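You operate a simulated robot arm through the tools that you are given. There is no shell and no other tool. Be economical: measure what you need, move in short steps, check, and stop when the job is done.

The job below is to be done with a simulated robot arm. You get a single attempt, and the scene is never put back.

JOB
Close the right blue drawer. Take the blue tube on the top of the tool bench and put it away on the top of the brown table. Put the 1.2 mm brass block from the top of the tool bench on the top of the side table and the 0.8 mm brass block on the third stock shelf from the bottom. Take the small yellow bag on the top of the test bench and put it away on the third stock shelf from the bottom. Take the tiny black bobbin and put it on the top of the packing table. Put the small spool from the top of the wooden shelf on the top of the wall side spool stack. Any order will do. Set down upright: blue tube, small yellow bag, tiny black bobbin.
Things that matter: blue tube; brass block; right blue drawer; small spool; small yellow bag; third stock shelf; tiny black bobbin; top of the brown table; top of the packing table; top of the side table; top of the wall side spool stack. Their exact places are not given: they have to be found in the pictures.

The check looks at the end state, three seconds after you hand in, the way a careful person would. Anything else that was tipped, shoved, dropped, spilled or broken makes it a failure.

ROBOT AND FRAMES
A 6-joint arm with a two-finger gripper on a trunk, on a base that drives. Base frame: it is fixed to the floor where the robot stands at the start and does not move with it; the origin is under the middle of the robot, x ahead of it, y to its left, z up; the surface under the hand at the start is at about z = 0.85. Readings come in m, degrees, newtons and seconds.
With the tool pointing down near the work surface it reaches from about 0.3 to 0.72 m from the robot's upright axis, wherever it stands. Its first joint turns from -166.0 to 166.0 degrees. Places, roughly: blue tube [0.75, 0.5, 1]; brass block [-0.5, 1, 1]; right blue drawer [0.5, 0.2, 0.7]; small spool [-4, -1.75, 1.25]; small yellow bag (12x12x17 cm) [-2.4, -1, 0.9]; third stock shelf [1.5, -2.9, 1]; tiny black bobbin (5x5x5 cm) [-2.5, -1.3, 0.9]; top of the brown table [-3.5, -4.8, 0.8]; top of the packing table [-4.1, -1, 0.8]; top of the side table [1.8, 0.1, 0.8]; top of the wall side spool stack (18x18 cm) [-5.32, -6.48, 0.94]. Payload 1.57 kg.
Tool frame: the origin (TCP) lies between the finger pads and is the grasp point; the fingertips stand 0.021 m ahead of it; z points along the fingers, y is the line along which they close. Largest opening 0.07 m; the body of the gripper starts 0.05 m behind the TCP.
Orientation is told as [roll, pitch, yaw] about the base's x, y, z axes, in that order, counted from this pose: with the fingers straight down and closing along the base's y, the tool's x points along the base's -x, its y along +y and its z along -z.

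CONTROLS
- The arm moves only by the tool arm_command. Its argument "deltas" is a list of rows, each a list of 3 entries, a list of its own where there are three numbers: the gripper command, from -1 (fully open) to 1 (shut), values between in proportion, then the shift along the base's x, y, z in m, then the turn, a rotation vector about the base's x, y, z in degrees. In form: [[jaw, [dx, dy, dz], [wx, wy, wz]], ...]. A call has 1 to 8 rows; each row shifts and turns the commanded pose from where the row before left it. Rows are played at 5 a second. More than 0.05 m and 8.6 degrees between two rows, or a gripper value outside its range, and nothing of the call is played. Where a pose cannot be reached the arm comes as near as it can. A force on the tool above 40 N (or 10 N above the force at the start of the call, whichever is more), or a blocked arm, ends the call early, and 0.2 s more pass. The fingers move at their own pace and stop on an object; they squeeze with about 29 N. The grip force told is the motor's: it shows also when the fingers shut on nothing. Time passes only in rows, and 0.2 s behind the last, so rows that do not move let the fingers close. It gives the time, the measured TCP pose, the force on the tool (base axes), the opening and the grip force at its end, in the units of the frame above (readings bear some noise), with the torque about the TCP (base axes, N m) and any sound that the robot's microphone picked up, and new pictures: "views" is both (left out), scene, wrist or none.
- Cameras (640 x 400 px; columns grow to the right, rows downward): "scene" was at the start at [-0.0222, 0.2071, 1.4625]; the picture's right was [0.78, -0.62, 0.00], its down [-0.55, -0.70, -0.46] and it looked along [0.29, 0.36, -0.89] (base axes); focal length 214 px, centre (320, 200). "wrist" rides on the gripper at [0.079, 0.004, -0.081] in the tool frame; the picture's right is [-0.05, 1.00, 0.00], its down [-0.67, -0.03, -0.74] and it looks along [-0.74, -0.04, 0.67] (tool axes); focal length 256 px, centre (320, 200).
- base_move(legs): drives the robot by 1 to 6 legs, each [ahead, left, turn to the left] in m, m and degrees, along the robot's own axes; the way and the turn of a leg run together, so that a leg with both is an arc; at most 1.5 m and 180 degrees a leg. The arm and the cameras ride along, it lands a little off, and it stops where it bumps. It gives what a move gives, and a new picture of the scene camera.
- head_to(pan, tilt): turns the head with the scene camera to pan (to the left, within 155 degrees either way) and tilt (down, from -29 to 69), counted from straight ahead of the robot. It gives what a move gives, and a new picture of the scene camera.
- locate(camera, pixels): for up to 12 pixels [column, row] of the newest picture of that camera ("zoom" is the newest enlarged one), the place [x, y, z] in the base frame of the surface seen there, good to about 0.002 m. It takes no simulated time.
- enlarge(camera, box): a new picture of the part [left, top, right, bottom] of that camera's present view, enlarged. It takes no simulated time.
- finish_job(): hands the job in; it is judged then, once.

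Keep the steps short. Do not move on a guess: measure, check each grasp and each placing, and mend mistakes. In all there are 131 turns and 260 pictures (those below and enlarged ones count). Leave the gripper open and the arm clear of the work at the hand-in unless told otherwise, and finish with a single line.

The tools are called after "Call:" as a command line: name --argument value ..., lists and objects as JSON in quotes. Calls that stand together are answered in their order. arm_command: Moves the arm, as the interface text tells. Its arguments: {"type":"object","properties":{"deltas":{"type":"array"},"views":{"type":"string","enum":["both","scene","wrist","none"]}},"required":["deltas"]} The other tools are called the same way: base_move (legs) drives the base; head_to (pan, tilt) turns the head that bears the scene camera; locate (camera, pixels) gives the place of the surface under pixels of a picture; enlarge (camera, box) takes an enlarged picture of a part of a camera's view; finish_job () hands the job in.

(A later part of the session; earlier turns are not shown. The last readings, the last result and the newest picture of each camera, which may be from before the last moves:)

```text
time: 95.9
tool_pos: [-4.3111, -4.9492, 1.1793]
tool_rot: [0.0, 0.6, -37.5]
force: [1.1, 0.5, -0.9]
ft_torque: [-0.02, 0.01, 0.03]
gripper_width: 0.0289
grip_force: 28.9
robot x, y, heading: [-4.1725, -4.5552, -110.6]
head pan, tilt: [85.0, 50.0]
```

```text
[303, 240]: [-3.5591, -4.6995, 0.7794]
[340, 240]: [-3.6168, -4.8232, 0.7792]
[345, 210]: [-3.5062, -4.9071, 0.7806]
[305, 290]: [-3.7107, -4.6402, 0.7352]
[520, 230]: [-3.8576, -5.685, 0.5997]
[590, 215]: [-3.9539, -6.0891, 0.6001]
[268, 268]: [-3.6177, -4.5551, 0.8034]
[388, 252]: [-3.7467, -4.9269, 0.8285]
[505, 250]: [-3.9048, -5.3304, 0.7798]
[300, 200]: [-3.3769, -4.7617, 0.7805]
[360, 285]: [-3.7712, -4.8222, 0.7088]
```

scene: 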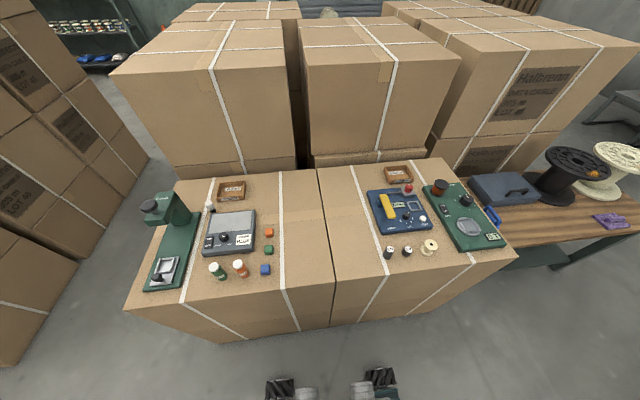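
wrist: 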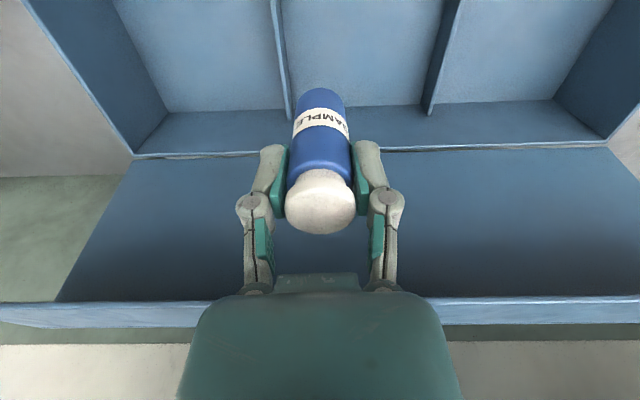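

Carton top matches (z 0.78). Target is (-3.56,-4.70), TCP about 0.845. Moving over.

Call:
arm_command --deltas '[[1, [0.047, 0.0156, 0], [0, 0, 0]], [1, [0.047, 0.0156, 0], [0, 0, 0]], [1, [0.047, 0.0156, 0], [0, 0, 0]], [1, [0.047, 0.0156, 0], [0, 0, 0]], [1, [0.047, 0.0156, 0], [0, 0, 0]], [1, [0.047, 0.0156, 0], [0, 0, 0]], [1, [0.047, 0.0156, 0], [0, 0, 0]], [1, [0.047, 0.0156, 0], [0, 0, 0]]]' --views "none"

Call:
arm_command --deltas '[[1, [0.047, 0.0156, 0], [0, 0, 0]], [1, [0.047, 0.0156, 0], [0, 0, 0]], [1, [0.047, 0.0156, 0], [0, 0, 0]], [1, [0.047, 0.0156, 0], [0, 0, 0]], [1, [0.047, 0.0156, 0], [0, 0, 0]], [1, [0.047, 0.0156, 0], [0, 0, 0]], [1, [0.047, 0.0156, -0.01], [0, 0, 0]], [1, [0.047, 0.0156, -0.01], [0, 0, 0]]]' --views "scene"

```text
time: 97.7
tool_pos: [-3.9299, -4.8224, 1.1789]
tool_rot: [-0.1, 0.8, -37.5]
force: [-0.1, 0.2, -0.4]
ft_torque: [0.04, 0.04, -0.02]
gripper_width: 0.0288
grip_force: 29.0
robot x, y, heading: [-4.1744, -4.5555, -110.3]
head pan, tilt: [85.0, 50.0]
```

```text
refused: row 7 steps farther than a row can; nothing moved
```

Call:
arm_command --deltas '[[1, [0.046, 0.0153, 0], [0, 0, 0]], [1, [0.046, 0.0153, 0], [0, 0, 0]], [1, [0.046, 0.0153, 0], [0, 0, 0]], [1, [0.046, 0.0153, 0], [0, 0, 0]], [1, [0.046, 0.0153, 0], [0, 0, 0]], [1, [0.046, 0.0153, 0], [0, 0, 0]], [1, [0.046, 0.0153, -0.01], [0, 0, 0]], [1, [0.046, 0.0153, -0.01], [0, 0, 0]]]' --views "scene"

```text
time: 99.5
tool_pos: [-3.5609, -4.7, 1.1564]
tool_rot: [-0.3, 0.9, -37.5]
force: [0.4, -0.4, -0.7]
ft_torque: [0.01, -0.01, -0.01]
gripper_width: 0.0287
grip_force: 28.8
robot x, y, heading: [-4.1717, -4.5535, -110.9]
head pan, tilt: [85.0, 50.0]
```

scene: 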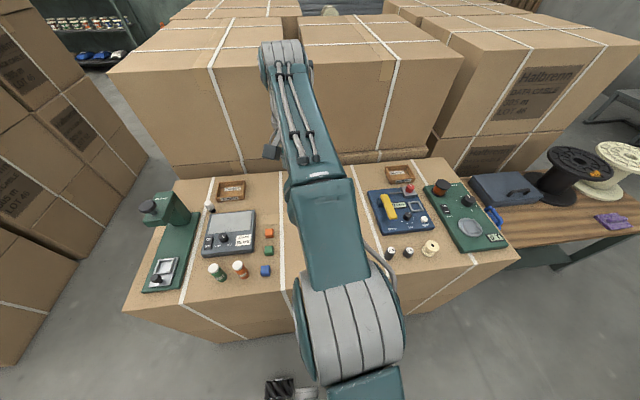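

Descend toward the table.

Call:
arm_command --deltas '[[1, [0, 0, -0.05], [0, 0, 0]], [1, [0, 0, -0.05], [0, 0, 0]], [1, [0, 0, -0.05], [0, 0, 0]], [1, [0, 0, -0.05], [0, 0, 0]], [1, [0, 0, -0.05], [0, 0, 0]], [1, [0, 0, -0.03], [0, 0, 0]]]' --views "wrist"

```text
time: 100.9
tool_pos: [-3.5666, -4.6983, 0.8758]
tool_rot: [-0.1, 0.7, -37.5]
force: [0.8, 0.3, -1.1]
ft_torque: [0.05, 0.04, -0.03]
gripper_width: 0.0289
grip_force: 29.5
robot x, y, heading: [-4.1714, -4.5559, -110.6]
head pan, tilt: [85.0, 50.0]
```

wrist: 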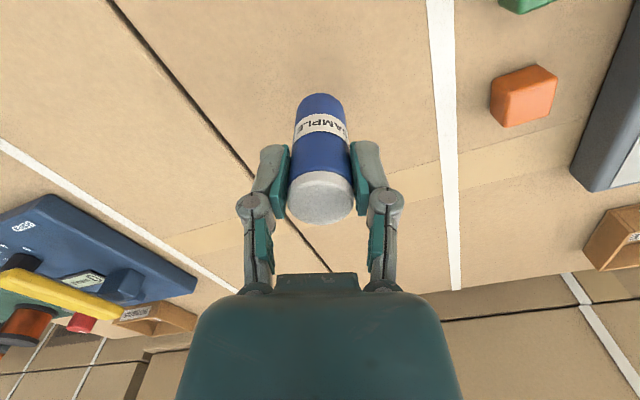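

Call:
arm_command --deltas '[[1, [0, 0, -0.015], [0, 0, 0]], [1, [0, 0, -0.006], [0, 0, 0]], [1, [0, 0, -0.004], [0, 0, 0]], [1, [0, 0, -0.003], [0, 0, 0]], [1, [0, 0, 0], [0, 0, 0]]]' --views "wrist"

```text
time: 102.1
tool_pos: [-3.5665, -4.7009, 0.8497]
tool_rot: [-0.1, 0.7, -37.5]
force: [-0.4, 0.1, -0.5]
ft_torque: [0.01, 0.02, -0.01]
gripper_width: 0.0287
grip_force: 28.8
robot x, y, heading: [-4.1724, -4.5531, -110.8]
head pan, tilt: [85.0, 50.0]
```

wrist: 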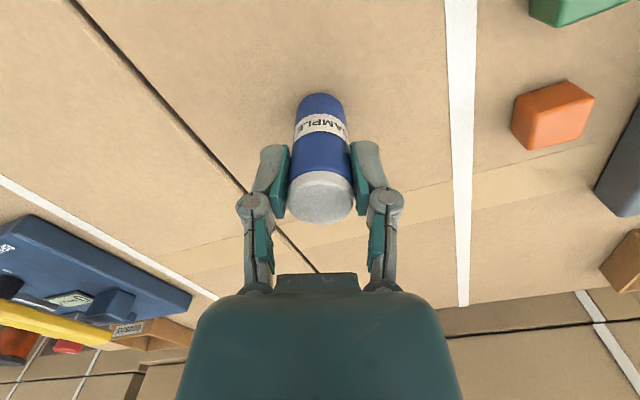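

Call:
arm_command --deltas '[[1, [0, 0, -0.003], [0, 0, 0]], [1, [0, 0, -0.003], [0, 0, 0]], [1, [0, 0, 0], [0, 0, 0]]]' --views "none"

```text
time: 102.9
tool_pos: [-3.5669, -4.7007, 0.8446]
tool_rot: [-0.1, 0.6, -37.4]
force: [-0.7, 0.4, -1.2]
ft_torque: [0.01, 0.03, -0.03]
gripper_width: 0.0287
grip_force: 28.6
robot x, y, heading: [-4.1714, -4.5557, -110.6]
head pan, tilt: [85.0, 50.0]
```

Call:
arm_command --deltas '[[1, [0, 0, -0.002], [0, 0, 0]], [1, [0, 0, -0.002], [0, 0, 0]], [1, [0, 0, 0], [0, 0, 0]]]' --views "none"

```text
time: 103.7
tool_pos: [-3.5663, -4.7007, 0.8424]
tool_rot: [0.0, 0.6, -37.6]
force: [-3.2, 2.8, 22.5]
ft_torque: [0.03, 0.08, 0.03]
gripper_width: 0.0289
grip_force: 28.8
robot x, y, heading: [-4.1707, -4.5551, -110.4]
head pan, tilt: [85.0, 50.0]
```

Contact (22 N upward). Release and rise straight up.

Call:
arm_command --deltas '[[0.2, [0, 0, 0], [0, 0, 0]], [-0.6, [0, 0, 0], [0, 0, 0]], [-1, [0, 0, 0], [0, 0, 0]], [-1, [0, 0, 0.03], [0, 0, 0]], [-1, [0, 0, 0.05], [0, 0, 0]], [-1, [0, 0, 0.05], [0, 0, 0]], [-1, [0, 0, 0.05], [0, 0, 0]]]' --views "wrist"

```text
time: 105.3
tool_pos: [-3.5681, -4.6999, 1.0206]
tool_rot: [-0.2, 0.7, -37.6]
force: [-0.5, -0.1, -0.3]
ft_torque: [-0.03, 0.03, 0.01]
gripper_width: 0.0699
grip_force: 0.1
robot x, y, heading: [-4.1734, -4.5554, -110.3]
head pan, tilt: [85.0, 50.0]
```

wrist: 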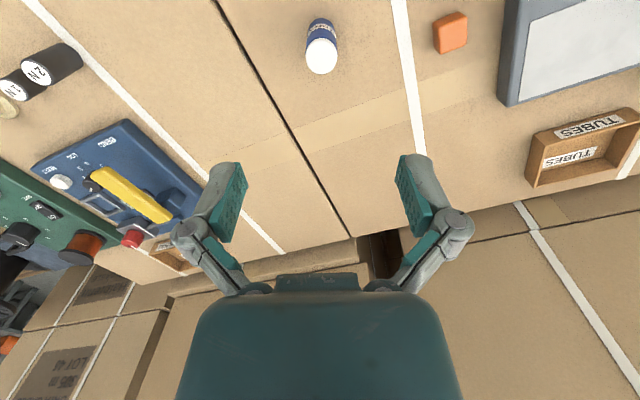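

Tube stands upright. Raise the arm, move away from the table and look for the wooden shelf toward +y.

Call:
arm_command --deltas '[[-1, [-0.02, 0, 0.045], [0, 0, 0]], [-1, [-0.02, 0, 0.045], [0, 0, 0]], [-1, [-0.02, 0, 0.045], [0, 0, 0]], [-1, [-0.045, 0.01, 0], [0, 0, 0]], [-1, [-0.045, 0.01, 0], [0, 0, 0]]]' --views "none"

Call:
base_move --legs '[[0, -0.3, 0], [-1.2, 0, 0]]'

Call:
head_to --pan -152 --tilt 20

```text
time: 106.4
tool_pos: [-3.6818, -4.7348, 1.0429]
tool_rot: [-5.3, 12.1, -43.0]
force: [-0.7, 0.4, -0.2]
ft_torque: [-0.01, 0.01, 0.0]
gripper_width: 0.0699
grip_force: 0.1
robot x, y, heading: [-4.1703, -4.5523, -110.6]
head pan, tilt: [85.0, 50.0]
stopped in row 5: the arm was blocked; the commanded pose is now the measured one
```

```text
time: 114.0
tool_pos: [-3.5565, -3.5247, 1.0436]
tool_rot: [-5.4, 12.0, -42.3]
force: [-0.4, -0.1, 0.5]
ft_torque: [-0.01, 0.02, 0.02]
gripper_width: 0.0701
grip_force: 0.1
robot x, y, heading: [-4.0461, -3.3502, -110.3]
head pan, tilt: [85.0, 50.0]
```

scene: 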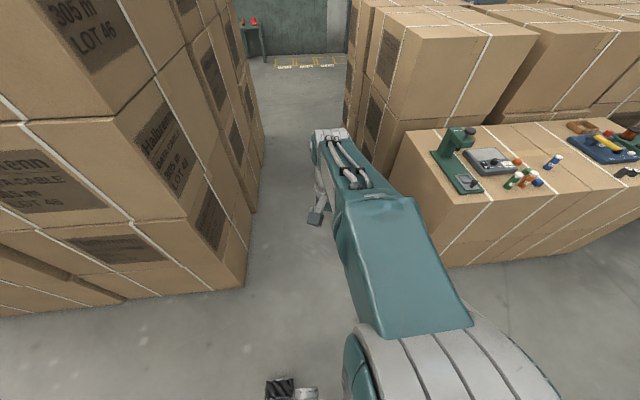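

```text
time: 117.4
tool_pos: [-3.5591, -3.5246, 1.0441]
tool_rot: [-5.3, 12.0, -42.4]
force: [-0.6, -0.1, 0.3]
ft_torque: [0.04, 0.01, 0.02]
gripper_width: 0.0701
grip_force: 0.2
robot x, y, heading: [-4.0524, -3.3479, -110.2]
head pan, tilt: [-152.0, 20.0]
```

scene: 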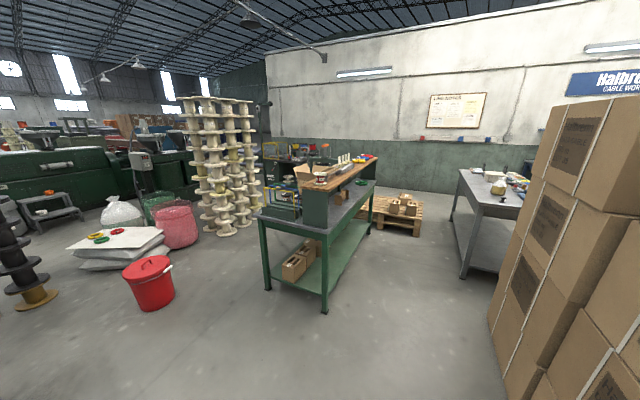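

Packing table with the wooden shelf is ahead at about (-4,-1.5). Enlarging to identify the small spool.

Call:
enlarge --camera "scene" --box '[250, 130, 400, 240]'

Call:
locate --camera "scene" --pixels '[[325, 172], [350, 176], [375, 158], [342, 160], [258, 216], [326, 232], [370, 190], [325, 310], [268, 288], [155, 300], [310, 190], [295, 215]]'

```text
3.64 times, centred on (325, 185) of scene
```

zoom: 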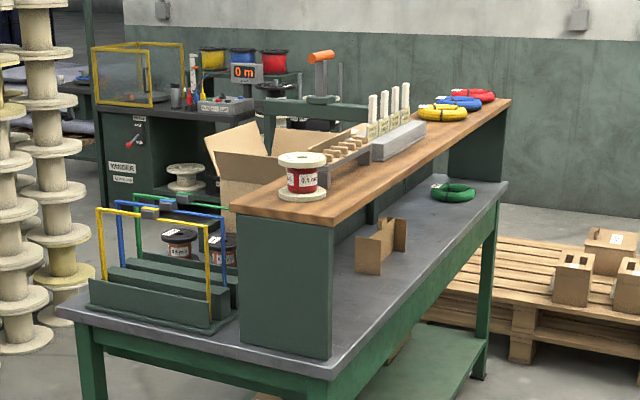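

```text
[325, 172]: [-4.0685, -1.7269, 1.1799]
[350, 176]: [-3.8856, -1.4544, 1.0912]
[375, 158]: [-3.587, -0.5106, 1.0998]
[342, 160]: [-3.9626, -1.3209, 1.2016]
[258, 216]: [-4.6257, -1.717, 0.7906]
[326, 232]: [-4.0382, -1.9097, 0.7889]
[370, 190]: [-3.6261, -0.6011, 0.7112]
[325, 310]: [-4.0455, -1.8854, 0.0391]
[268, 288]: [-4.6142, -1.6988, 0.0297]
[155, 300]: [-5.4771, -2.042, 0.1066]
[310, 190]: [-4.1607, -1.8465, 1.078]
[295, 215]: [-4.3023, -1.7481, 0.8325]
```

The red/white small spool is at about (-4.07,-1.73) on the 1.10 m wooden shelf. Straightening the tool, and checking carton clearance before turning.

Call:
locate --camera "scene" --pixels '[[490, 318], [505, 360], [465, 275], [530, 200], [120, 250]]'

Call:
arm_command --deltas '[[-1, [0, 0, 0], [-2.1, -6.2, 0]], [-1, [0, 0, 0], [-2.1, -6.2, 0]], [-1, [0, 0, 0], [0, 0, 0]]]' --views "none"

```text
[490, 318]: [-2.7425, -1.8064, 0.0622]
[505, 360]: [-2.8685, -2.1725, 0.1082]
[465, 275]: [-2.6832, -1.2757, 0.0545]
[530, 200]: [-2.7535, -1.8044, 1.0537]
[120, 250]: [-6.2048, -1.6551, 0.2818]
```

```text
time: 118.2
tool_pos: [-3.5595, -3.5245, 1.0419]
tool_rot: [-0.2, 0.1, -42.0]
force: [-1.2, -1.0, 0.0]
ft_torque: [0.01, 0.0, 0.01]
gripper_width: 0.0701
grip_force: 0.1
robot x, y, heading: [-4.0466, -3.3491, -110.2]
head pan, tilt: [-152.0, 20.0]
```

Tool is vertical again. Turning right about 176° away from cartons, then approaching the table end.

Call:
base_move --legs '[[0, 0, -173], [0.85, 0.35, 0]]'

Call:
head_to --pan 5 --tilt 35

```text
time: 130.1
tool_pos: [-4.6724, -2.3228, 1.0441]
tool_rot: [-0.1, -0.2, 143.4]
force: [0.1, -1.2, -0.1]
ft_torque: [-0.01, -0.03, 0.04]
gripper_width: 0.07
grip_force: 0.2
robot x, y, heading: [-4.1701, -2.45, 75.5]
head pan, tilt: [-152.0, 20.0]
```

scene: 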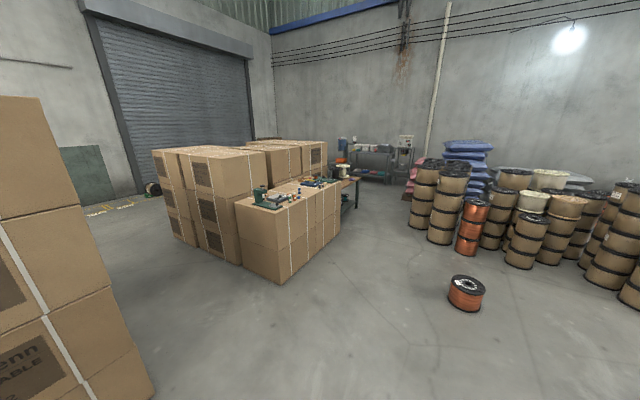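

```text
time: 132.5
tool_pos: [-4.6731, -2.3218, 1.0442]
tool_rot: [0.0, -0.1, 143.5]
force: [0.3, 0.1, 0.4]
ft_torque: [-0.03, 0.02, 0.0]
gripper_width: 0.0698
grip_force: 0.1
robot x, y, heading: [-4.1699, -2.4507, 75.8]
head pan, tilt: [5.0, 35.0]
```

scene: 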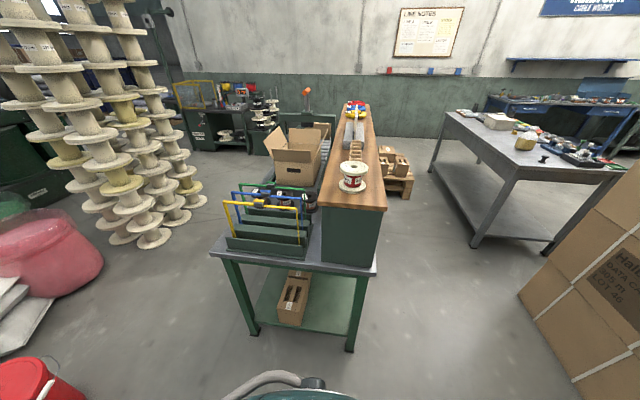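

Call:
enlarge --camera "scene" --box '[310, 140, 400, 220]'

Call:
locate --camera "zoom" --pixels '[[310, 155], [265, 157], [350, 157], [310, 142], [310, 168], [309, 205], [282, 205], [338, 205], [310, 243], [250, 233], [340, 300], [360, 240]]'

```text
5.00 times, centred on (355, 180) of scene
```

zoom: 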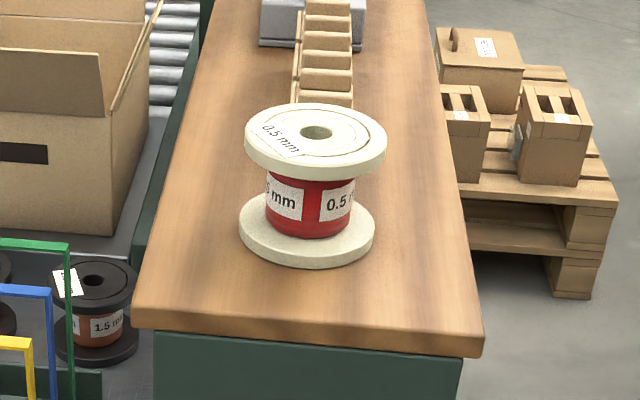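

```text
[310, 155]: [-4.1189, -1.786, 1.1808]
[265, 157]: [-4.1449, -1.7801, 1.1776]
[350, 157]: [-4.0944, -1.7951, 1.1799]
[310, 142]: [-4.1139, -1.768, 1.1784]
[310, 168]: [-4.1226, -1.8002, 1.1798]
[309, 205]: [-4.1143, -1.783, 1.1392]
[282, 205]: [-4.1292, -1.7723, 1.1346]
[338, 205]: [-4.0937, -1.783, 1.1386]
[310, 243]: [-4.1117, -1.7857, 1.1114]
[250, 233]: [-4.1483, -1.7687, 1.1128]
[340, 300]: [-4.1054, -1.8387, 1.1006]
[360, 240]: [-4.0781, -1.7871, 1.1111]
```

Spool: flange Ø≈0.084, drum Ø≈0.05, axis (-4.115,-1.758), drum z 1.115–1.165. The flange is too wide for the jaws, so I'll grip the drum with the tool horizontal and the camera on top. First swing the hand in front with the needed yaw.

Call:
arm_command --deltas '[[-1, [0.036, 0.0227, 0.0093], [0, 0, 8.1]], [-1, [0.036, 0.0227, 0.0093], [0, 0, 8.1]], [-1, [0.036, 0.0227, 0.0093], [0, 0, 8.1]], [-1, [0.036, 0.0227, 0.0093], [0, 0, 8.1]], [-1, [0.036, 0.0227, 0.0093], [0, 0, 8.1]], [-1, [0.036, 0.0227, 0.0093], [0, 0, 8.1]], [-1, [0.036, 0.0227, 0.0093], [0, 0, 8.1]], [-1, [0.036, 0.0227, 0.0093], [0, 0, 8.1]]]' --views "none"

Call:
arm_command --deltas '[[-1, [0.036, 0.0227, 0.0093], [0, 0, 8.1]], [-1, [0.036, 0.0227, 0.0093], [0, 0, 8.1]], [-1, [0.036, 0.0227, 0.0093], [0, 0, 8.1]], [-1, [0.036, 0.0227, 0.0093], [0, 0, 8.1]], [-1, [0.036, 0.0227, 0.0093], [0, 0, 8.1]], [-1, [0.036, 0.0227, 0.0093], [0, 0, 8.1]], [-1, [0.036, 0.0227, 0.0093], [0, 0, 8.1]]]' --views "scene"

```text
time: 134.3
tool_pos: [-4.384, -2.1409, 1.121]
tool_rot: [0.1, -0.2, -151.6]
force: [-0.6, -0.2, 0.5]
ft_torque: [0.02, 0.0, -0.02]
gripper_width: 0.07
grip_force: 0.1
robot x, y, heading: [-4.1721, -2.4484, 75.5]
head pan, tilt: [5.0, 35.0]
```

```text
time: 135.9
tool_pos: [-4.1757, -1.9811, 1.1818]
tool_rot: [0.6, -0.2, -96.2]
force: [0.1, 0.6, 0.2]
ft_torque: [0.02, 0.01, 0.02]
gripper_width: 0.0696
grip_force: 0.0
out of reach, approached as far as the arm can: row 7
robot x, y, heading: [-4.1694, -2.4448, 75.5]
head pan, tilt: [5.0, 35.0]
```

scene: 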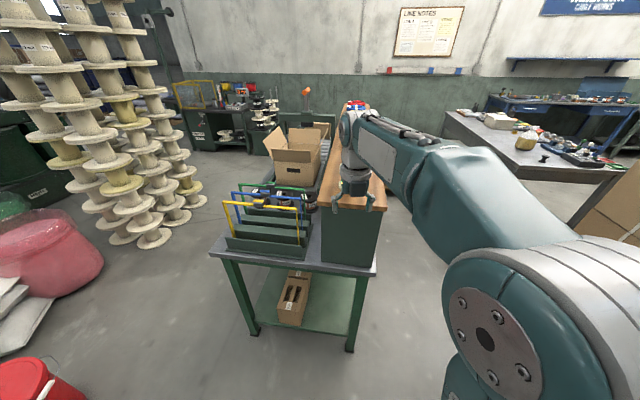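

Near the wrist-roll limit, so I'll approach the spool along 68° instead. Unwind yaw to -112 first.

Call:
arm_command --deltas '[[-1, [0, 0, 0.01], [0, 0, -7.9]], [-1, [0, 0, 0.01], [0, 0, -7.9]], [-1, [0, 0, 0], [0, 0, 0]]]' --views "none"

```text
time: 136.7
tool_pos: [-4.176, -1.9819, 1.2009]
tool_rot: [-0.1, -0.3, -110.8]
force: [0.2, 0.6, -0.1]
ft_torque: [0.03, 0.0, -0.01]
gripper_width: 0.0701
grip_force: 0.1
robot x, y, heading: [-4.1671, -2.4512, 75.5]
head pan, tilt: [5.0, 35.0]
```

Pitch the tool to horizontal in steps.

Call:
arm_command --deltas '[[-1, [0, 0.004, 0], [7.585, -3.07, 0]], [-1, [0, 0.004, 0], [7.585, -3.07, 0]], [-1, [0, 0.004, 0], [7.585, -3.07, 0]], [-1, [0, 0.004, 0], [7.585, -3.07, 0]], [-1, [0, 0.004, 0], [7.585, -3.07, 0]], [-1, [0, 0.004, 0], [7.585, -3.07, 0]]]' --views "scene"

```text
time: 138.1
tool_pos: [-4.1767, -1.958, 1.203]
tool_rot: [1.5, 48.9, -110.0]
force: [0.2, -0.1, -0.5]
ft_torque: [0.01, -0.01, 0.02]
gripper_width: 0.07
grip_force: 0.1
robot x, y, heading: [-4.1711, -2.4479, 75.5]
head pan, tilt: [5.0, 35.0]
```

scene: 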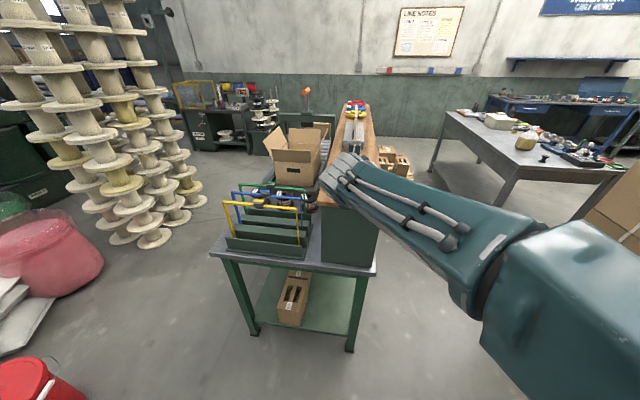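

Call:
arm_command --deltas '[[-1, [0, 0.004, 0], [7.585, -3.07, 0]], [-1, [0, 0.004, 0], [7.585, -3.07, 0]], [-1, [0, 0.004, 0], [7.585, -3.07, 0]], [-1, [0, 0.004, 0], [7.585, -3.07, 0]], [-1, [0, 0.004, 0], [7.585, -3.07, 0]], [-1, [0, 0, 0], [0, 0, 0]]]' --views "both"

```text
time: 139.5
tool_pos: [-4.1765, -1.9372, 1.2035]
tool_rot: [80.4, 88.6, -31.6]
force: [-0.2, 0.1, 0.5]
ft_torque: [0.01, 0.01, -0.03]
gripper_width: 0.0701
grip_force: 0.0
robot x, y, heading: [-4.1711, -2.447, 75.2]
head pan, tilt: [5.0, 35.0]
```

scene: 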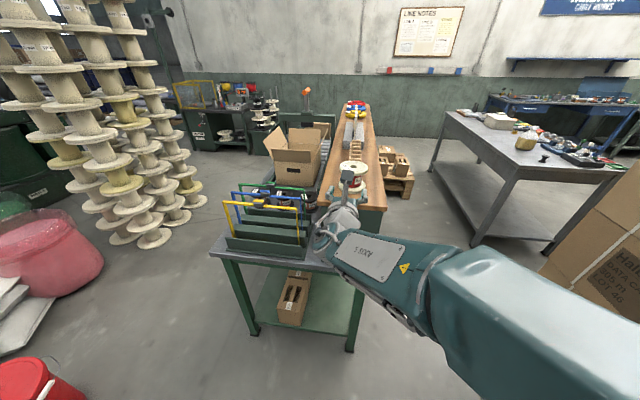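
wrist: 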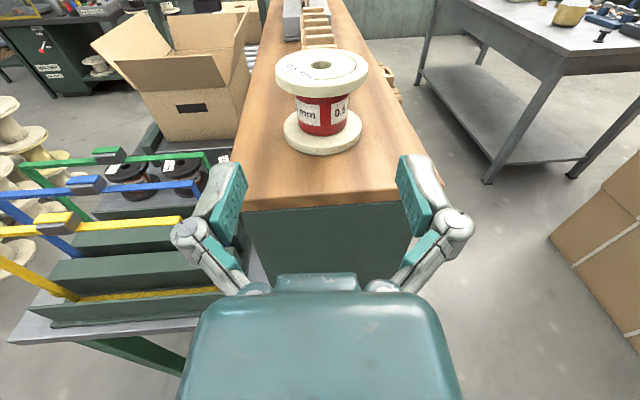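

Horizontal with the spool straight ahead. Measuring from the wrist view.

Call:
locate --camera "wrist" --pixels '[[321, 65], [278, 68], [366, 68], [321, 52], [321, 78], [321, 113], [297, 110], [346, 110], [321, 145], [285, 130], [358, 130], [321, 170]]'

```text
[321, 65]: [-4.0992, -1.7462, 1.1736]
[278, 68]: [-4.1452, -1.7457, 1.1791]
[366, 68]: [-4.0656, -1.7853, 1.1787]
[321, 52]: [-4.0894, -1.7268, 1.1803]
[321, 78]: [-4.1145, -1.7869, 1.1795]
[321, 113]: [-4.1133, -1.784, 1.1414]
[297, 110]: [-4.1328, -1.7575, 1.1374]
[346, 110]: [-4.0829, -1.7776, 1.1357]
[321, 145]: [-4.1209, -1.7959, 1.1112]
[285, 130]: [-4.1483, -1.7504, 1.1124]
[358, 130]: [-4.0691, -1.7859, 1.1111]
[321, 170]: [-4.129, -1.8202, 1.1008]
```

Aligned within 1 mm; centre (-4.104,-1.760). Lower to z 1.147 and advance 0.188 m.

Call:
arm_command --deltas '[[-1, [0, 0, -0.0285], [0, 0, 0]], [-1, [0, 0, -0.0285], [0, 0, 0]], [-1, [0.0113, 0.0278, 0], [0, 0, 0]], [-1, [0.0113, 0.0278, 0], [0, 0, 0]], [-1, [0.0113, 0.0278, 0], [0, 0, 0]], [-1, [0.0113, 0.0278, 0], [0, 0, 0]], [-1, [0, 0, 0], [0, 0, 0]]]' --views "wrist"

```text
time: 141.1
tool_pos: [-4.1314, -1.8273, 1.1467]
tool_rot: [77.5, 88.6, -34.4]
force: [-0.3, -0.1, -0.2]
ft_torque: [0.0, 0.0, -0.01]
gripper_width: 0.0701
grip_force: 0.1
robot x, y, heading: [-4.1705, -2.4513, 75.5]
head pan, tilt: [5.0, 35.0]
```

wrist: 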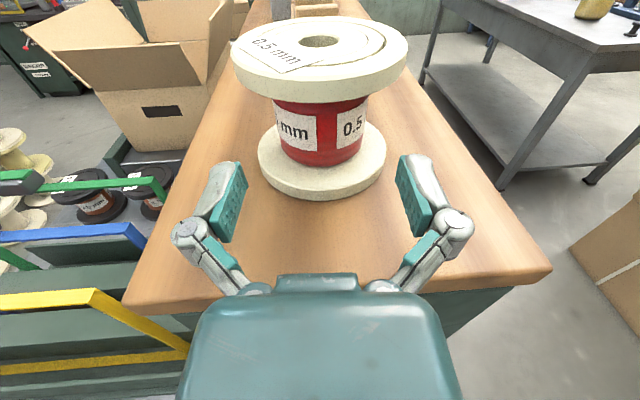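

Well centred. Final 0.069 m, then close.

Call:
arm_command --deltas '[[-1, [0.0087, 0.0213, 0], [0, 0, 0]], [-1, [0.0087, 0.0213, 0], [0, 0, 0]], [-1, [0.0087, 0.0213, 0], [0, 0, 0]], [-1, [0, 0, 0], [0, 0, 0]], [1, [0, 0, 0], [0, 0, 0]], [1, [0, 0, 0], [0, 0, 0]], [1, [0, 0, 0], [0, 0, 0]]]' --views "wrist"

```text
time: 142.7
tool_pos: [-4.1066, -1.7636, 1.1465]
tool_rot: [79.2, 88.6, -32.8]
force: [0.4, 0.6, 2.3]
ft_torque: [0.15, 0.2, -0.06]
gripper_width: 0.0585
grip_force: 29.4
robot x, y, heading: [-4.1728, -2.4507, 75.5]
head pan, tilt: [5.0, 35.0]
```

wrist: 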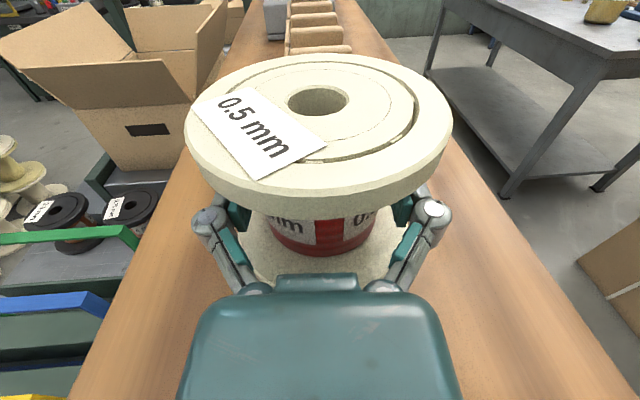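

Gripped (0.0585). Lift and retreat.

Call:
arm_command --deltas '[[1, [0, 0, 0.02], [0, 0, 0]], [1, [0, 0, 0.04], [0, 0, 0]], [1, [-0.015, -0.037, 0.01], [0, 0, 0]], [1, [-0.015, -0.037, 0.01], [0, 0, 0]], [1, [-0.015, -0.037, 0], [0, 0, 0]], [1, [-0.015, -0.037, 0], [0, 0, 0]]]' --views "wrist"

```text
time: 144.1
tool_pos: [-4.1643, -1.9082, 1.2251]
tool_rot: [77.6, 88.7, -34.4]
force: [-0.3, 0.1, -4.1]
ft_torque: [-0.03, 0.0, -0.03]
gripper_width: 0.0584
grip_force: 29.1
robot x, y, heading: [-4.17, -2.4507, 75.6]
head pan, tilt: [5.0, 35.0]
```

wrist: 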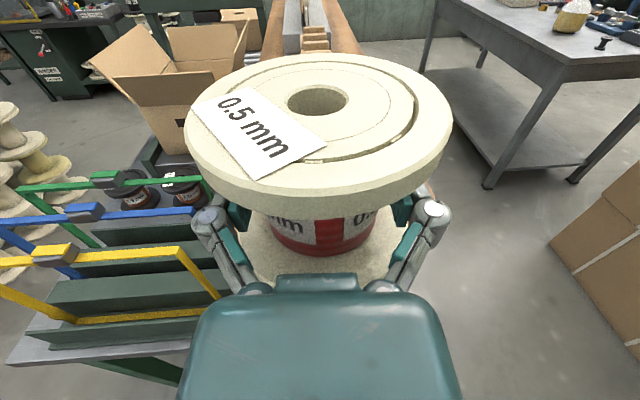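

Spool secured; bottom is 0.0465 below the TCP. Back off, turn around, and look at the wall-side stacks.

Call:
base_move --legs '[[-0.9, 0, 0], [0, 0, 175]]'

Call:
head_to --pan 0 --tilt 15

```text
time: 156.0
tool_pos: [-4.4484, -3.8619, 1.2253]
tool_rot: [77.5, 88.6, 140.1]
force: [0.9, -0.3, -3.1]
ft_torque: [0.03, -0.01, 0.0]
gripper_width: 0.0587
grip_force: 29.0
robot x, y, heading: [-4.3948, -3.3236, -109.7]
head pan, tilt: [5.0, 35.0]
```

scene: 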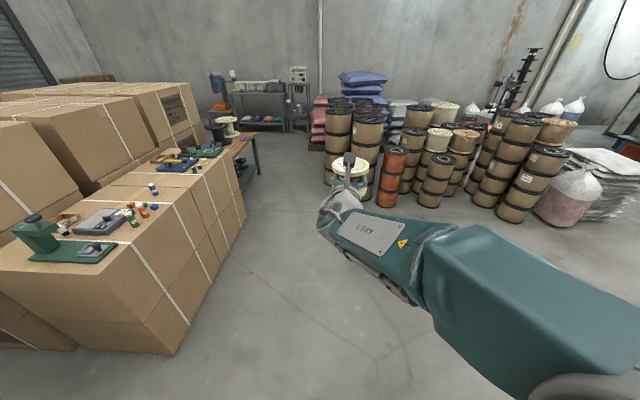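

```text
time: 156.8
tool_pos: [-4.4489, -3.8612, 1.2265]
tool_rot: [77.2, 88.7, 140.0]
force: [-0.1, -0.2, -3.6]
ft_torque: [0.0, 0.0, -0.02]
gripper_width: 0.0586
grip_force: 29.4
robot x, y, heading: [-4.3945, -3.3241, -109.6]
head pan, tilt: [0.0, 15.0]
```

scene: 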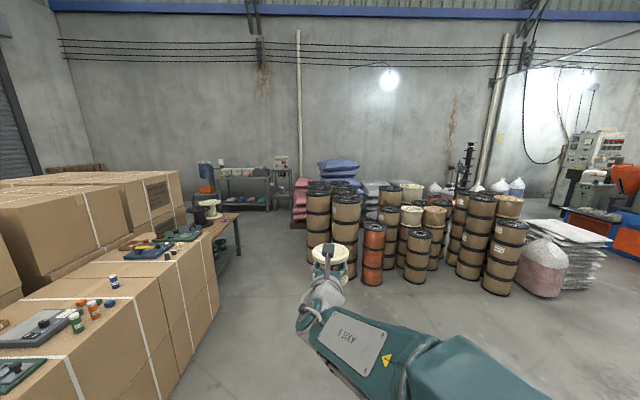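

Locate the tops of the candidate stacks.

Call:
locate --camera "scene" --pixels '[[319, 186], [346, 199], [375, 228], [389, 209], [412, 211], [419, 232], [433, 213], [410, 187], [462, 193], [483, 198], [320, 191], [440, 203]]'

Call:
enlarge --camera "scene" --box '[290, 160, 540, 310]'

```text
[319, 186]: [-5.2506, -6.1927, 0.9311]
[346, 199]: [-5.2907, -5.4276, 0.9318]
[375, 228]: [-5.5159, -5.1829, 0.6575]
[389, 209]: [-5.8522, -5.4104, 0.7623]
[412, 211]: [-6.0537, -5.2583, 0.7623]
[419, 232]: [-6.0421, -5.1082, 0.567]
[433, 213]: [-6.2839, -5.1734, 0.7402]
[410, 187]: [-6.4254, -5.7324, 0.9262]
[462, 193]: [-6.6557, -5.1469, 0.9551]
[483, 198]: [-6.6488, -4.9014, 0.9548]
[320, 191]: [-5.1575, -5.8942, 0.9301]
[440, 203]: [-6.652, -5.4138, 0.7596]
```

```text
2.56 times, centred on (415, 235) of scene
```

zoom: 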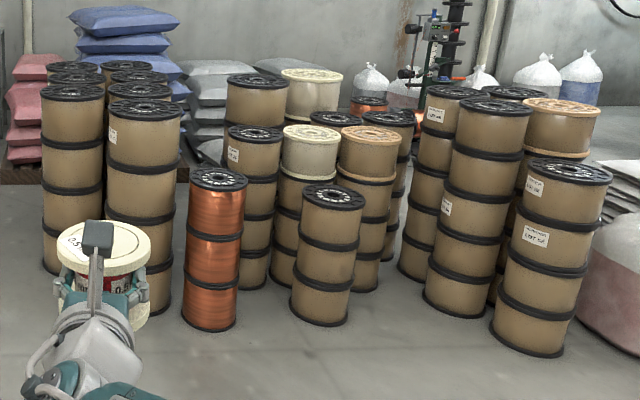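

Wall-side stack is the deepest of the left group near (-5.3,-6.5). Drive down the aisle to get a better view.

Call:
base_move --legs '[[1.05, 0.28, 0], [1.05, 0.28, 0]]'

Call:
head_to --pan -20 --tilt 35

```text
time: 167.6
tool_pos: [-4.6269, -6.0316, 1.2266]
tool_rot: [77.7, 88.6, 140.3]
force: [-0.1, 0.4, -3.2]
ft_torque: [0.02, -0.04, 0.0]
gripper_width: 0.0586
grip_force: 29.3
robot x, y, heading: [-4.571, -5.4919, -109.9]
head pan, tilt: [0.0, 15.0]
```

scene: 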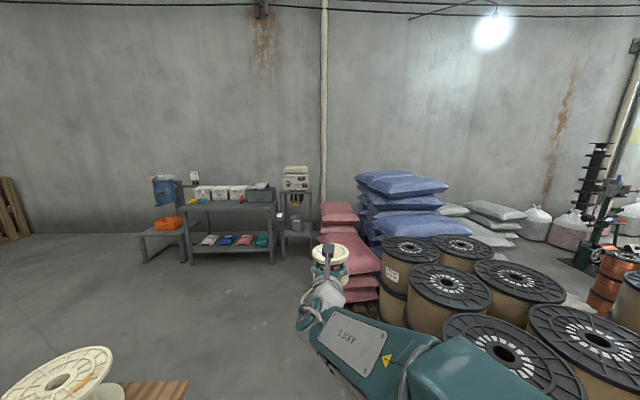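

```text
time: 168.4
tool_pos: [-4.6277, -6.0333, 1.2265]
tool_rot: [77.4, 88.6, 140.1]
force: [1.2, 0.5, -4.0]
ft_torque: [0.02, 0.01, -0.03]
gripper_width: 0.0587
grip_force: 29.4
robot x, y, heading: [-4.5702, -5.4952, -109.6]
head pan, tilt: [-20.0, 35.0]
```

scene: 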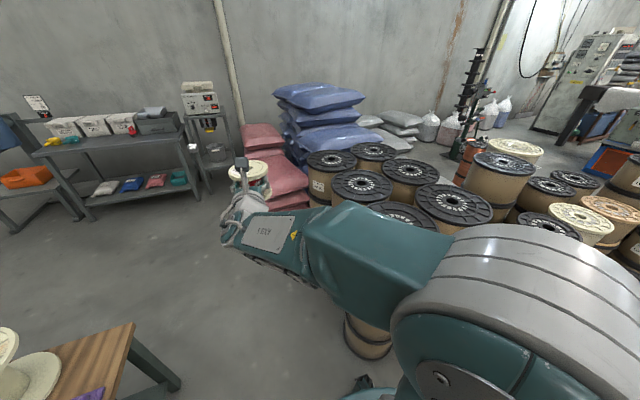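

Call:
enlarge --camera "scene" --box '[270, 130, 510, 240]'

Call:
locate --camera "scene" --pixels '[[320, 158], [373, 150], [335, 160], [360, 182], [410, 168], [455, 198], [400, 215], [385, 147], [360, 147], [245, 170], [275, 200], [330, 152]]'

```text
2.67 times, centred on (390, 185) of scene
```

zoom: 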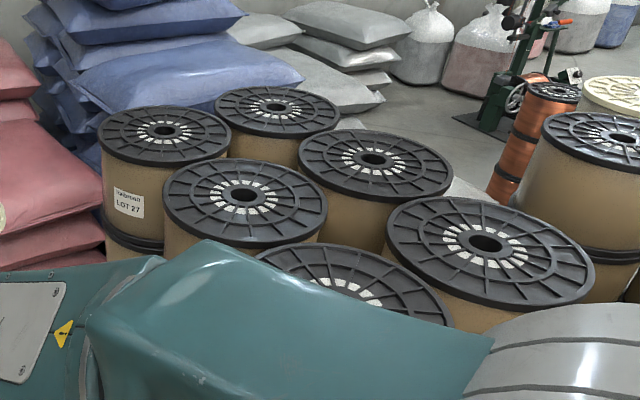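

```text
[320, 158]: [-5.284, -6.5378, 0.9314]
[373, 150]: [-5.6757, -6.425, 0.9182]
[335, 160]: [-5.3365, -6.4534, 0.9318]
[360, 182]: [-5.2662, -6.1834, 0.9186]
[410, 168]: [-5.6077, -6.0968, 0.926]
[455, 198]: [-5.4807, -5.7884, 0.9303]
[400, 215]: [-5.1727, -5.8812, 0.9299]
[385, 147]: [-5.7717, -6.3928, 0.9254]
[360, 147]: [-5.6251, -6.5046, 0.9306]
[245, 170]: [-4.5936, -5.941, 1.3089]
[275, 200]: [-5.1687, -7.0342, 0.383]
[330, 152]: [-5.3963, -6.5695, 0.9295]
```

Target stack top centre ≈ (-5.33,-6.48), z 0.932. I'll approach from the open east side: turn right ~70°, then strafe left.

Call:
base_move --legs '[[0, 0, -70], [0.03, 0.86, 0]]'

Call:
head_to --pan 20 --tilt 40

```text
time: 175.9
tool_pos: [-5.1237, -6.4593, 1.2267]
tool_rot: [76.8, 88.7, 69.9]
force: [-1.0, -0.3, -3.1]
ft_torque: [-0.02, -0.02, -0.03]
gripper_width: 0.0583
grip_force: 29.0
robot x, y, heading: [-4.5987, -6.3291, -179.5]
head pan, tilt: [-20.0, 35.0]
```

scene: 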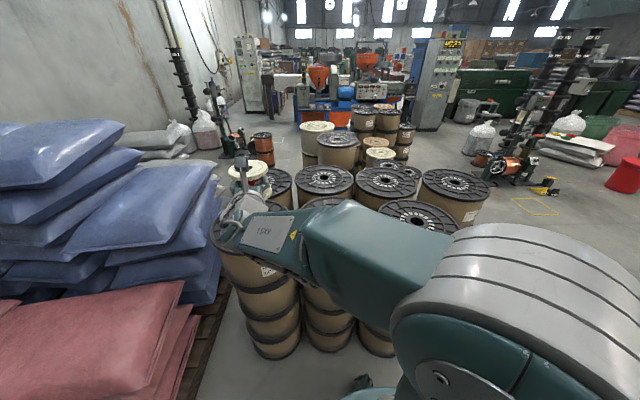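

```text
time: 177.0
tool_pos: [-5.1238, -6.461, 1.2262]
tool_rot: [77.8, 88.6, 70.8]
force: [-0.1, -0.1, -3.1]
ft_torque: [0.01, -0.02, 0.04]
gripper_width: 0.0586
grip_force: 29.1
robot x, y, heading: [-4.5974, -6.3261, -179.3]
head pan, tilt: [20.0, 40.0]
```

scene: 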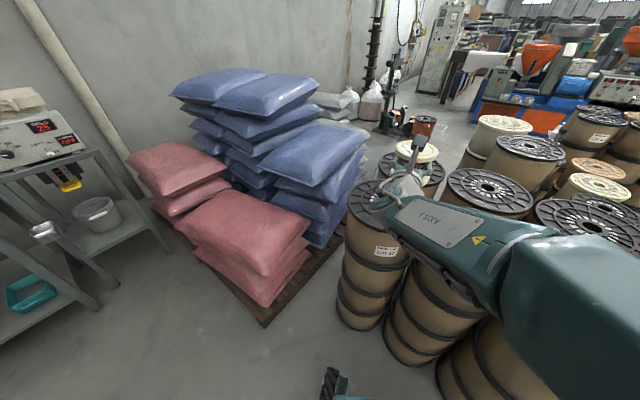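

Call:
locate --camera "scene" --pixels '[[363, 140], [350, 125], [340, 190], [365, 185], [355, 205], [375, 222], [437, 170], [420, 168], [350, 165], [368, 230]]'

Call:
enlarge --camera "scene" --box '[320, 110, 480, 230]'

```text
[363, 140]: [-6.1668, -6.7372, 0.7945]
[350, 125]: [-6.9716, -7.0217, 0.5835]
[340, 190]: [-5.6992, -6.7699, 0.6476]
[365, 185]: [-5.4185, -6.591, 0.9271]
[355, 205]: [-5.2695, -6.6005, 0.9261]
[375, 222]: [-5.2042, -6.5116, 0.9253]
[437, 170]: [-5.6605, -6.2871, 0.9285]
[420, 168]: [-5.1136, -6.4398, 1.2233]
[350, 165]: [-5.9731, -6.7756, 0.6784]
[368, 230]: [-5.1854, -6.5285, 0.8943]
```

```text
3.33 times, centred on (400, 170) of scene
```

zoom: 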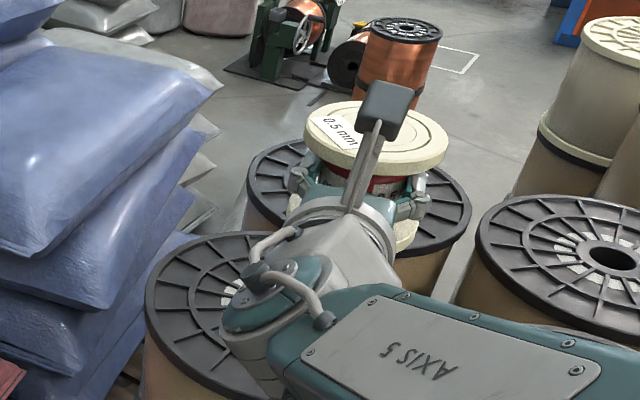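

Check the wrist housing's geometry relative to the TCP, to make sure it clears the neighbouring reel.

Call:
locate --camera "zoom" --pixels '[[430, 350], [550, 350], [480, 320], [340, 300], [300, 230], [260, 290], [380, 110], [330, 240], [260, 380], [300, 385], [230, 330], [620, 340]]'

```text
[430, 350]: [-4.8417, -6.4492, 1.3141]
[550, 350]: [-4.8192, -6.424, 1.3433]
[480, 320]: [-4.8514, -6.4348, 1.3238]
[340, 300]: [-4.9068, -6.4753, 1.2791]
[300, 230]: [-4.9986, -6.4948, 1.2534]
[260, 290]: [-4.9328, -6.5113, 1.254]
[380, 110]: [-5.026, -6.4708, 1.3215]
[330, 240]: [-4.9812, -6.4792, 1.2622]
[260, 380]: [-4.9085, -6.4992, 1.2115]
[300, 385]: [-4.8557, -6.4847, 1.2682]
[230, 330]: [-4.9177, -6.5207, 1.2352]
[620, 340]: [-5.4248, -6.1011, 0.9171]
```

Clearances are fine (hand bottom ~1 cm above the rim). Move over the stack, then descend.

Call:
arm_command --deltas '[[1, [-0.048, -0.0045, 0], [0, 0, 0]], [1, [-0.048, -0.0045, 0], [0, 0, 0]], [1, [-0.048, -0.0045, 0], [0, 0, 0]], [1, [-0.047, -0.0045, 0], [0, 0, 0]], [1, [0, 0, -0.045], [0, 0, 0]], [1, [0, 0, -0.045], [0, 0, 0]], [1, [0, 0, -0.045], [0, 0, 0]], [1, [0, 0, -0.045], [0, 0, 0]]]' --views "both"

```text
time: 178.8
tool_pos: [-5.3166, -6.4799, 1.0457]
tool_rot: [79.1, 88.6, 72.1]
force: [-0.1, -0.4, -2.9]
ft_torque: [0.03, -0.04, 0.0]
gripper_width: 0.0589
grip_force: 29.3
robot x, y, heading: [-4.6017, -6.3294, -179.9]
head pan, tilt: [20.0, 40.0]
```

scene: 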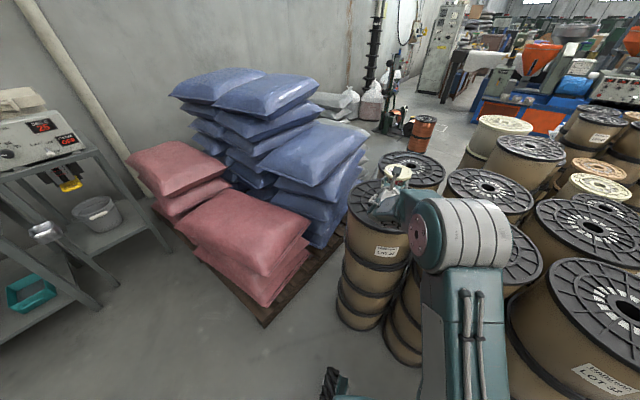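
wrist: 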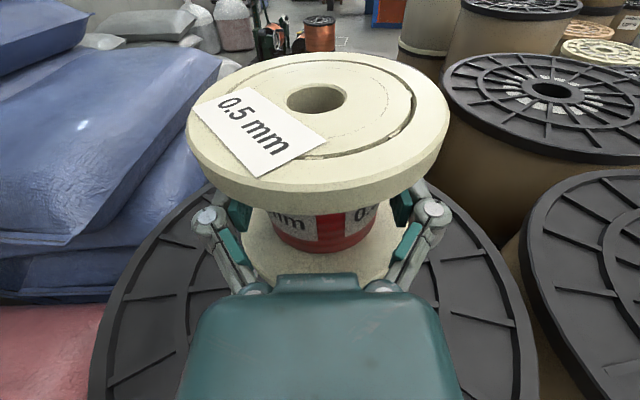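

Call:
locate --camera "scene" --pixels '[[470, 205], [420, 245], [425, 265], [500, 265], [460, 260], [470, 290], [400, 205], [470, 350]]'

Call:
enlarge --camera "scene" --box '[340, 140, 560, 300]'

```text
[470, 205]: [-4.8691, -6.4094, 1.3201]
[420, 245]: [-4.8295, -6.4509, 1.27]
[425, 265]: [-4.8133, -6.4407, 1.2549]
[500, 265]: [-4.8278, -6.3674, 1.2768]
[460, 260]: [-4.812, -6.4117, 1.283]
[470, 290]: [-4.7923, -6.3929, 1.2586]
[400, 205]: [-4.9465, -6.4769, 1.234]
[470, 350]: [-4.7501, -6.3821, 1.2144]
```

```text
2.50 times, centred on (450, 220) of scene
```

zoom: 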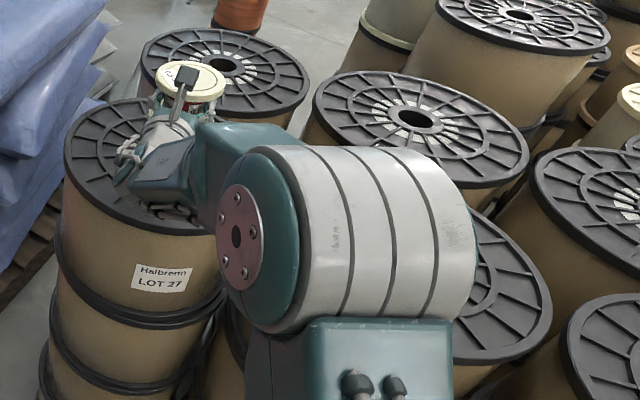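

Elbow is high and clear. Lower slowly to contact.

Call:
arm_command --deltas '[[1, [0, 0, -0.03], [0, 0, 0]], [1, [0, 0, -0.02], [0, 0, 0]], [1, [0, 0, -0.006], [0, 0, 0]], [1, [0, 0, -0.004], [0, 0, 0]], [1, [0, 0, 0], [0, 0, 0]]]' --views "none"

Call:
arm_command --deltas '[[1, [0, 0, -0.003], [0, 0, 0]], [1, [0, 0, -0.002], [0, 0, 0]], [1, [0, 0, 0], [0, 0, 0]]]' --views "none"

```text
time: 180.0
tool_pos: [-5.3162, -6.4798, 0.9853]
tool_rot: [77.5, 88.6, 70.6]
force: [-0.3, -0.9, -3.8]
ft_torque: [0.02, -0.04, -0.01]
gripper_width: 0.0587
grip_force: 29.3
robot x, y, heading: [-4.5961, -6.327, -179.7]
head pan, tilt: [20.0, 40.0]
```

```text
time: 180.8
tool_pos: [-5.3152, -6.4792, 0.9812]
tool_rot: [77.2, 88.5, 70.3]
force: [0.5, -0.5, -3.2]
ft_torque: [-0.02, -0.04, 0.02]
gripper_width: 0.0581
grip_force: 29.0
robot x, y, heading: [-4.5967, -6.3278, -179.6]
head pan, tilt: [20.0, 40.0]
```

Call:
arm_command --deltas '[[1, [0, 0, -0.002], [0, 0, 0]], [1, [0, 0, -0.002], [0, 0, 0]], [1, [0, 0, 0], [0, 0, 0]]]' --views "none"

Call:
arm_command --deltas '[[1, [0, 0, -0.001], [0, 0, 0]], [1, [0, 0, -0.001], [0, 0, 0]], [1, [0, 0, 0], [0, 0, 0]]]' --views "wrist"

```text
time: 181.6
tool_pos: [-5.3156, -6.4776, 0.9777]
tool_rot: [82.7, 88.7, 75.6]
force: [1.2, -1.6, 3.5]
ft_torque: [-0.36, 0.02, 0.09]
gripper_width: 0.0584
grip_force: 29.1
robot x, y, heading: [-4.5989, -6.3271, -179.8]
head pan, tilt: [20.0, 40.0]
```

```text
time: 182.4
tool_pos: [-5.3145, -6.4783, 0.9771]
tool_rot: [85.9, 88.7, 78.8]
force: [-1.5, 1.8, 14.0]
ft_torque: [-0.67, -0.1, -0.07]
gripper_width: 0.0587
grip_force: 29.0
robot x, y, heading: [-4.5986, -6.3262, -179.4]
head pan, tilt: [20.0, 40.0]
```

wrist: 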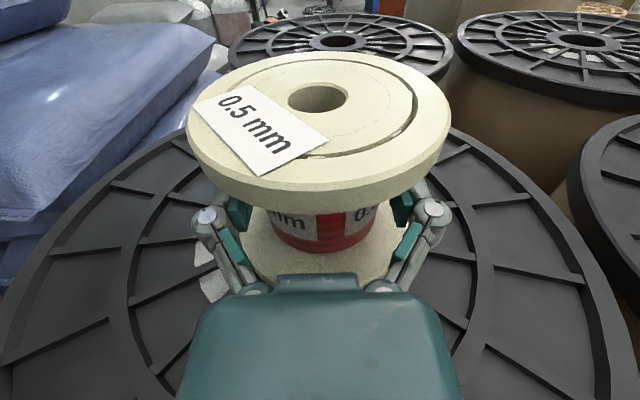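

In contact. Release and withdraw straight back.

Call:
arm_command --deltas '[[0.2, [0, 0, 0], [0, 0, 0]], [-0.5, [0, 0, 0.001], [0, 0, 0]], [-1, [0, 0, 0.002], [0, 0, 0]], [-1, [0.02, -0.0025, 0], [0, 0, 0]], [-1, [0.03, -0.0037, 0], [0, 0, 0]], [-1, [0.04, -0.005, 0], [0, 0, 0]], [-1, [0.04, -0.005, 0.01], [0, 0, 0]], [-1, [0.02, -0.0025, 0.03], [0, 0, 0]]]' --views "wrist"

```text
time: 184.2
tool_pos: [-5.166, -6.4974, 1.0168]
tool_rot: [75.5, 88.5, 68.3]
force: [0.2, 1.0, -0.2]
ft_torque: [0.0, -0.02, -0.02]
gripper_width: 0.0701
grip_force: 0.1
robot x, y, heading: [-4.6004, -6.3282, -179.7]
head pan, tilt: [20.0, 40.0]
```

wrist: 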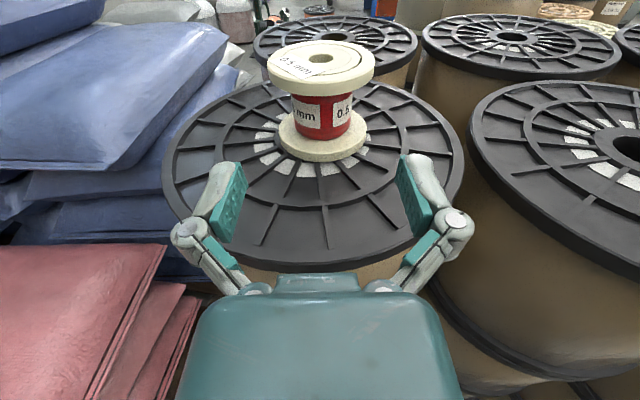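

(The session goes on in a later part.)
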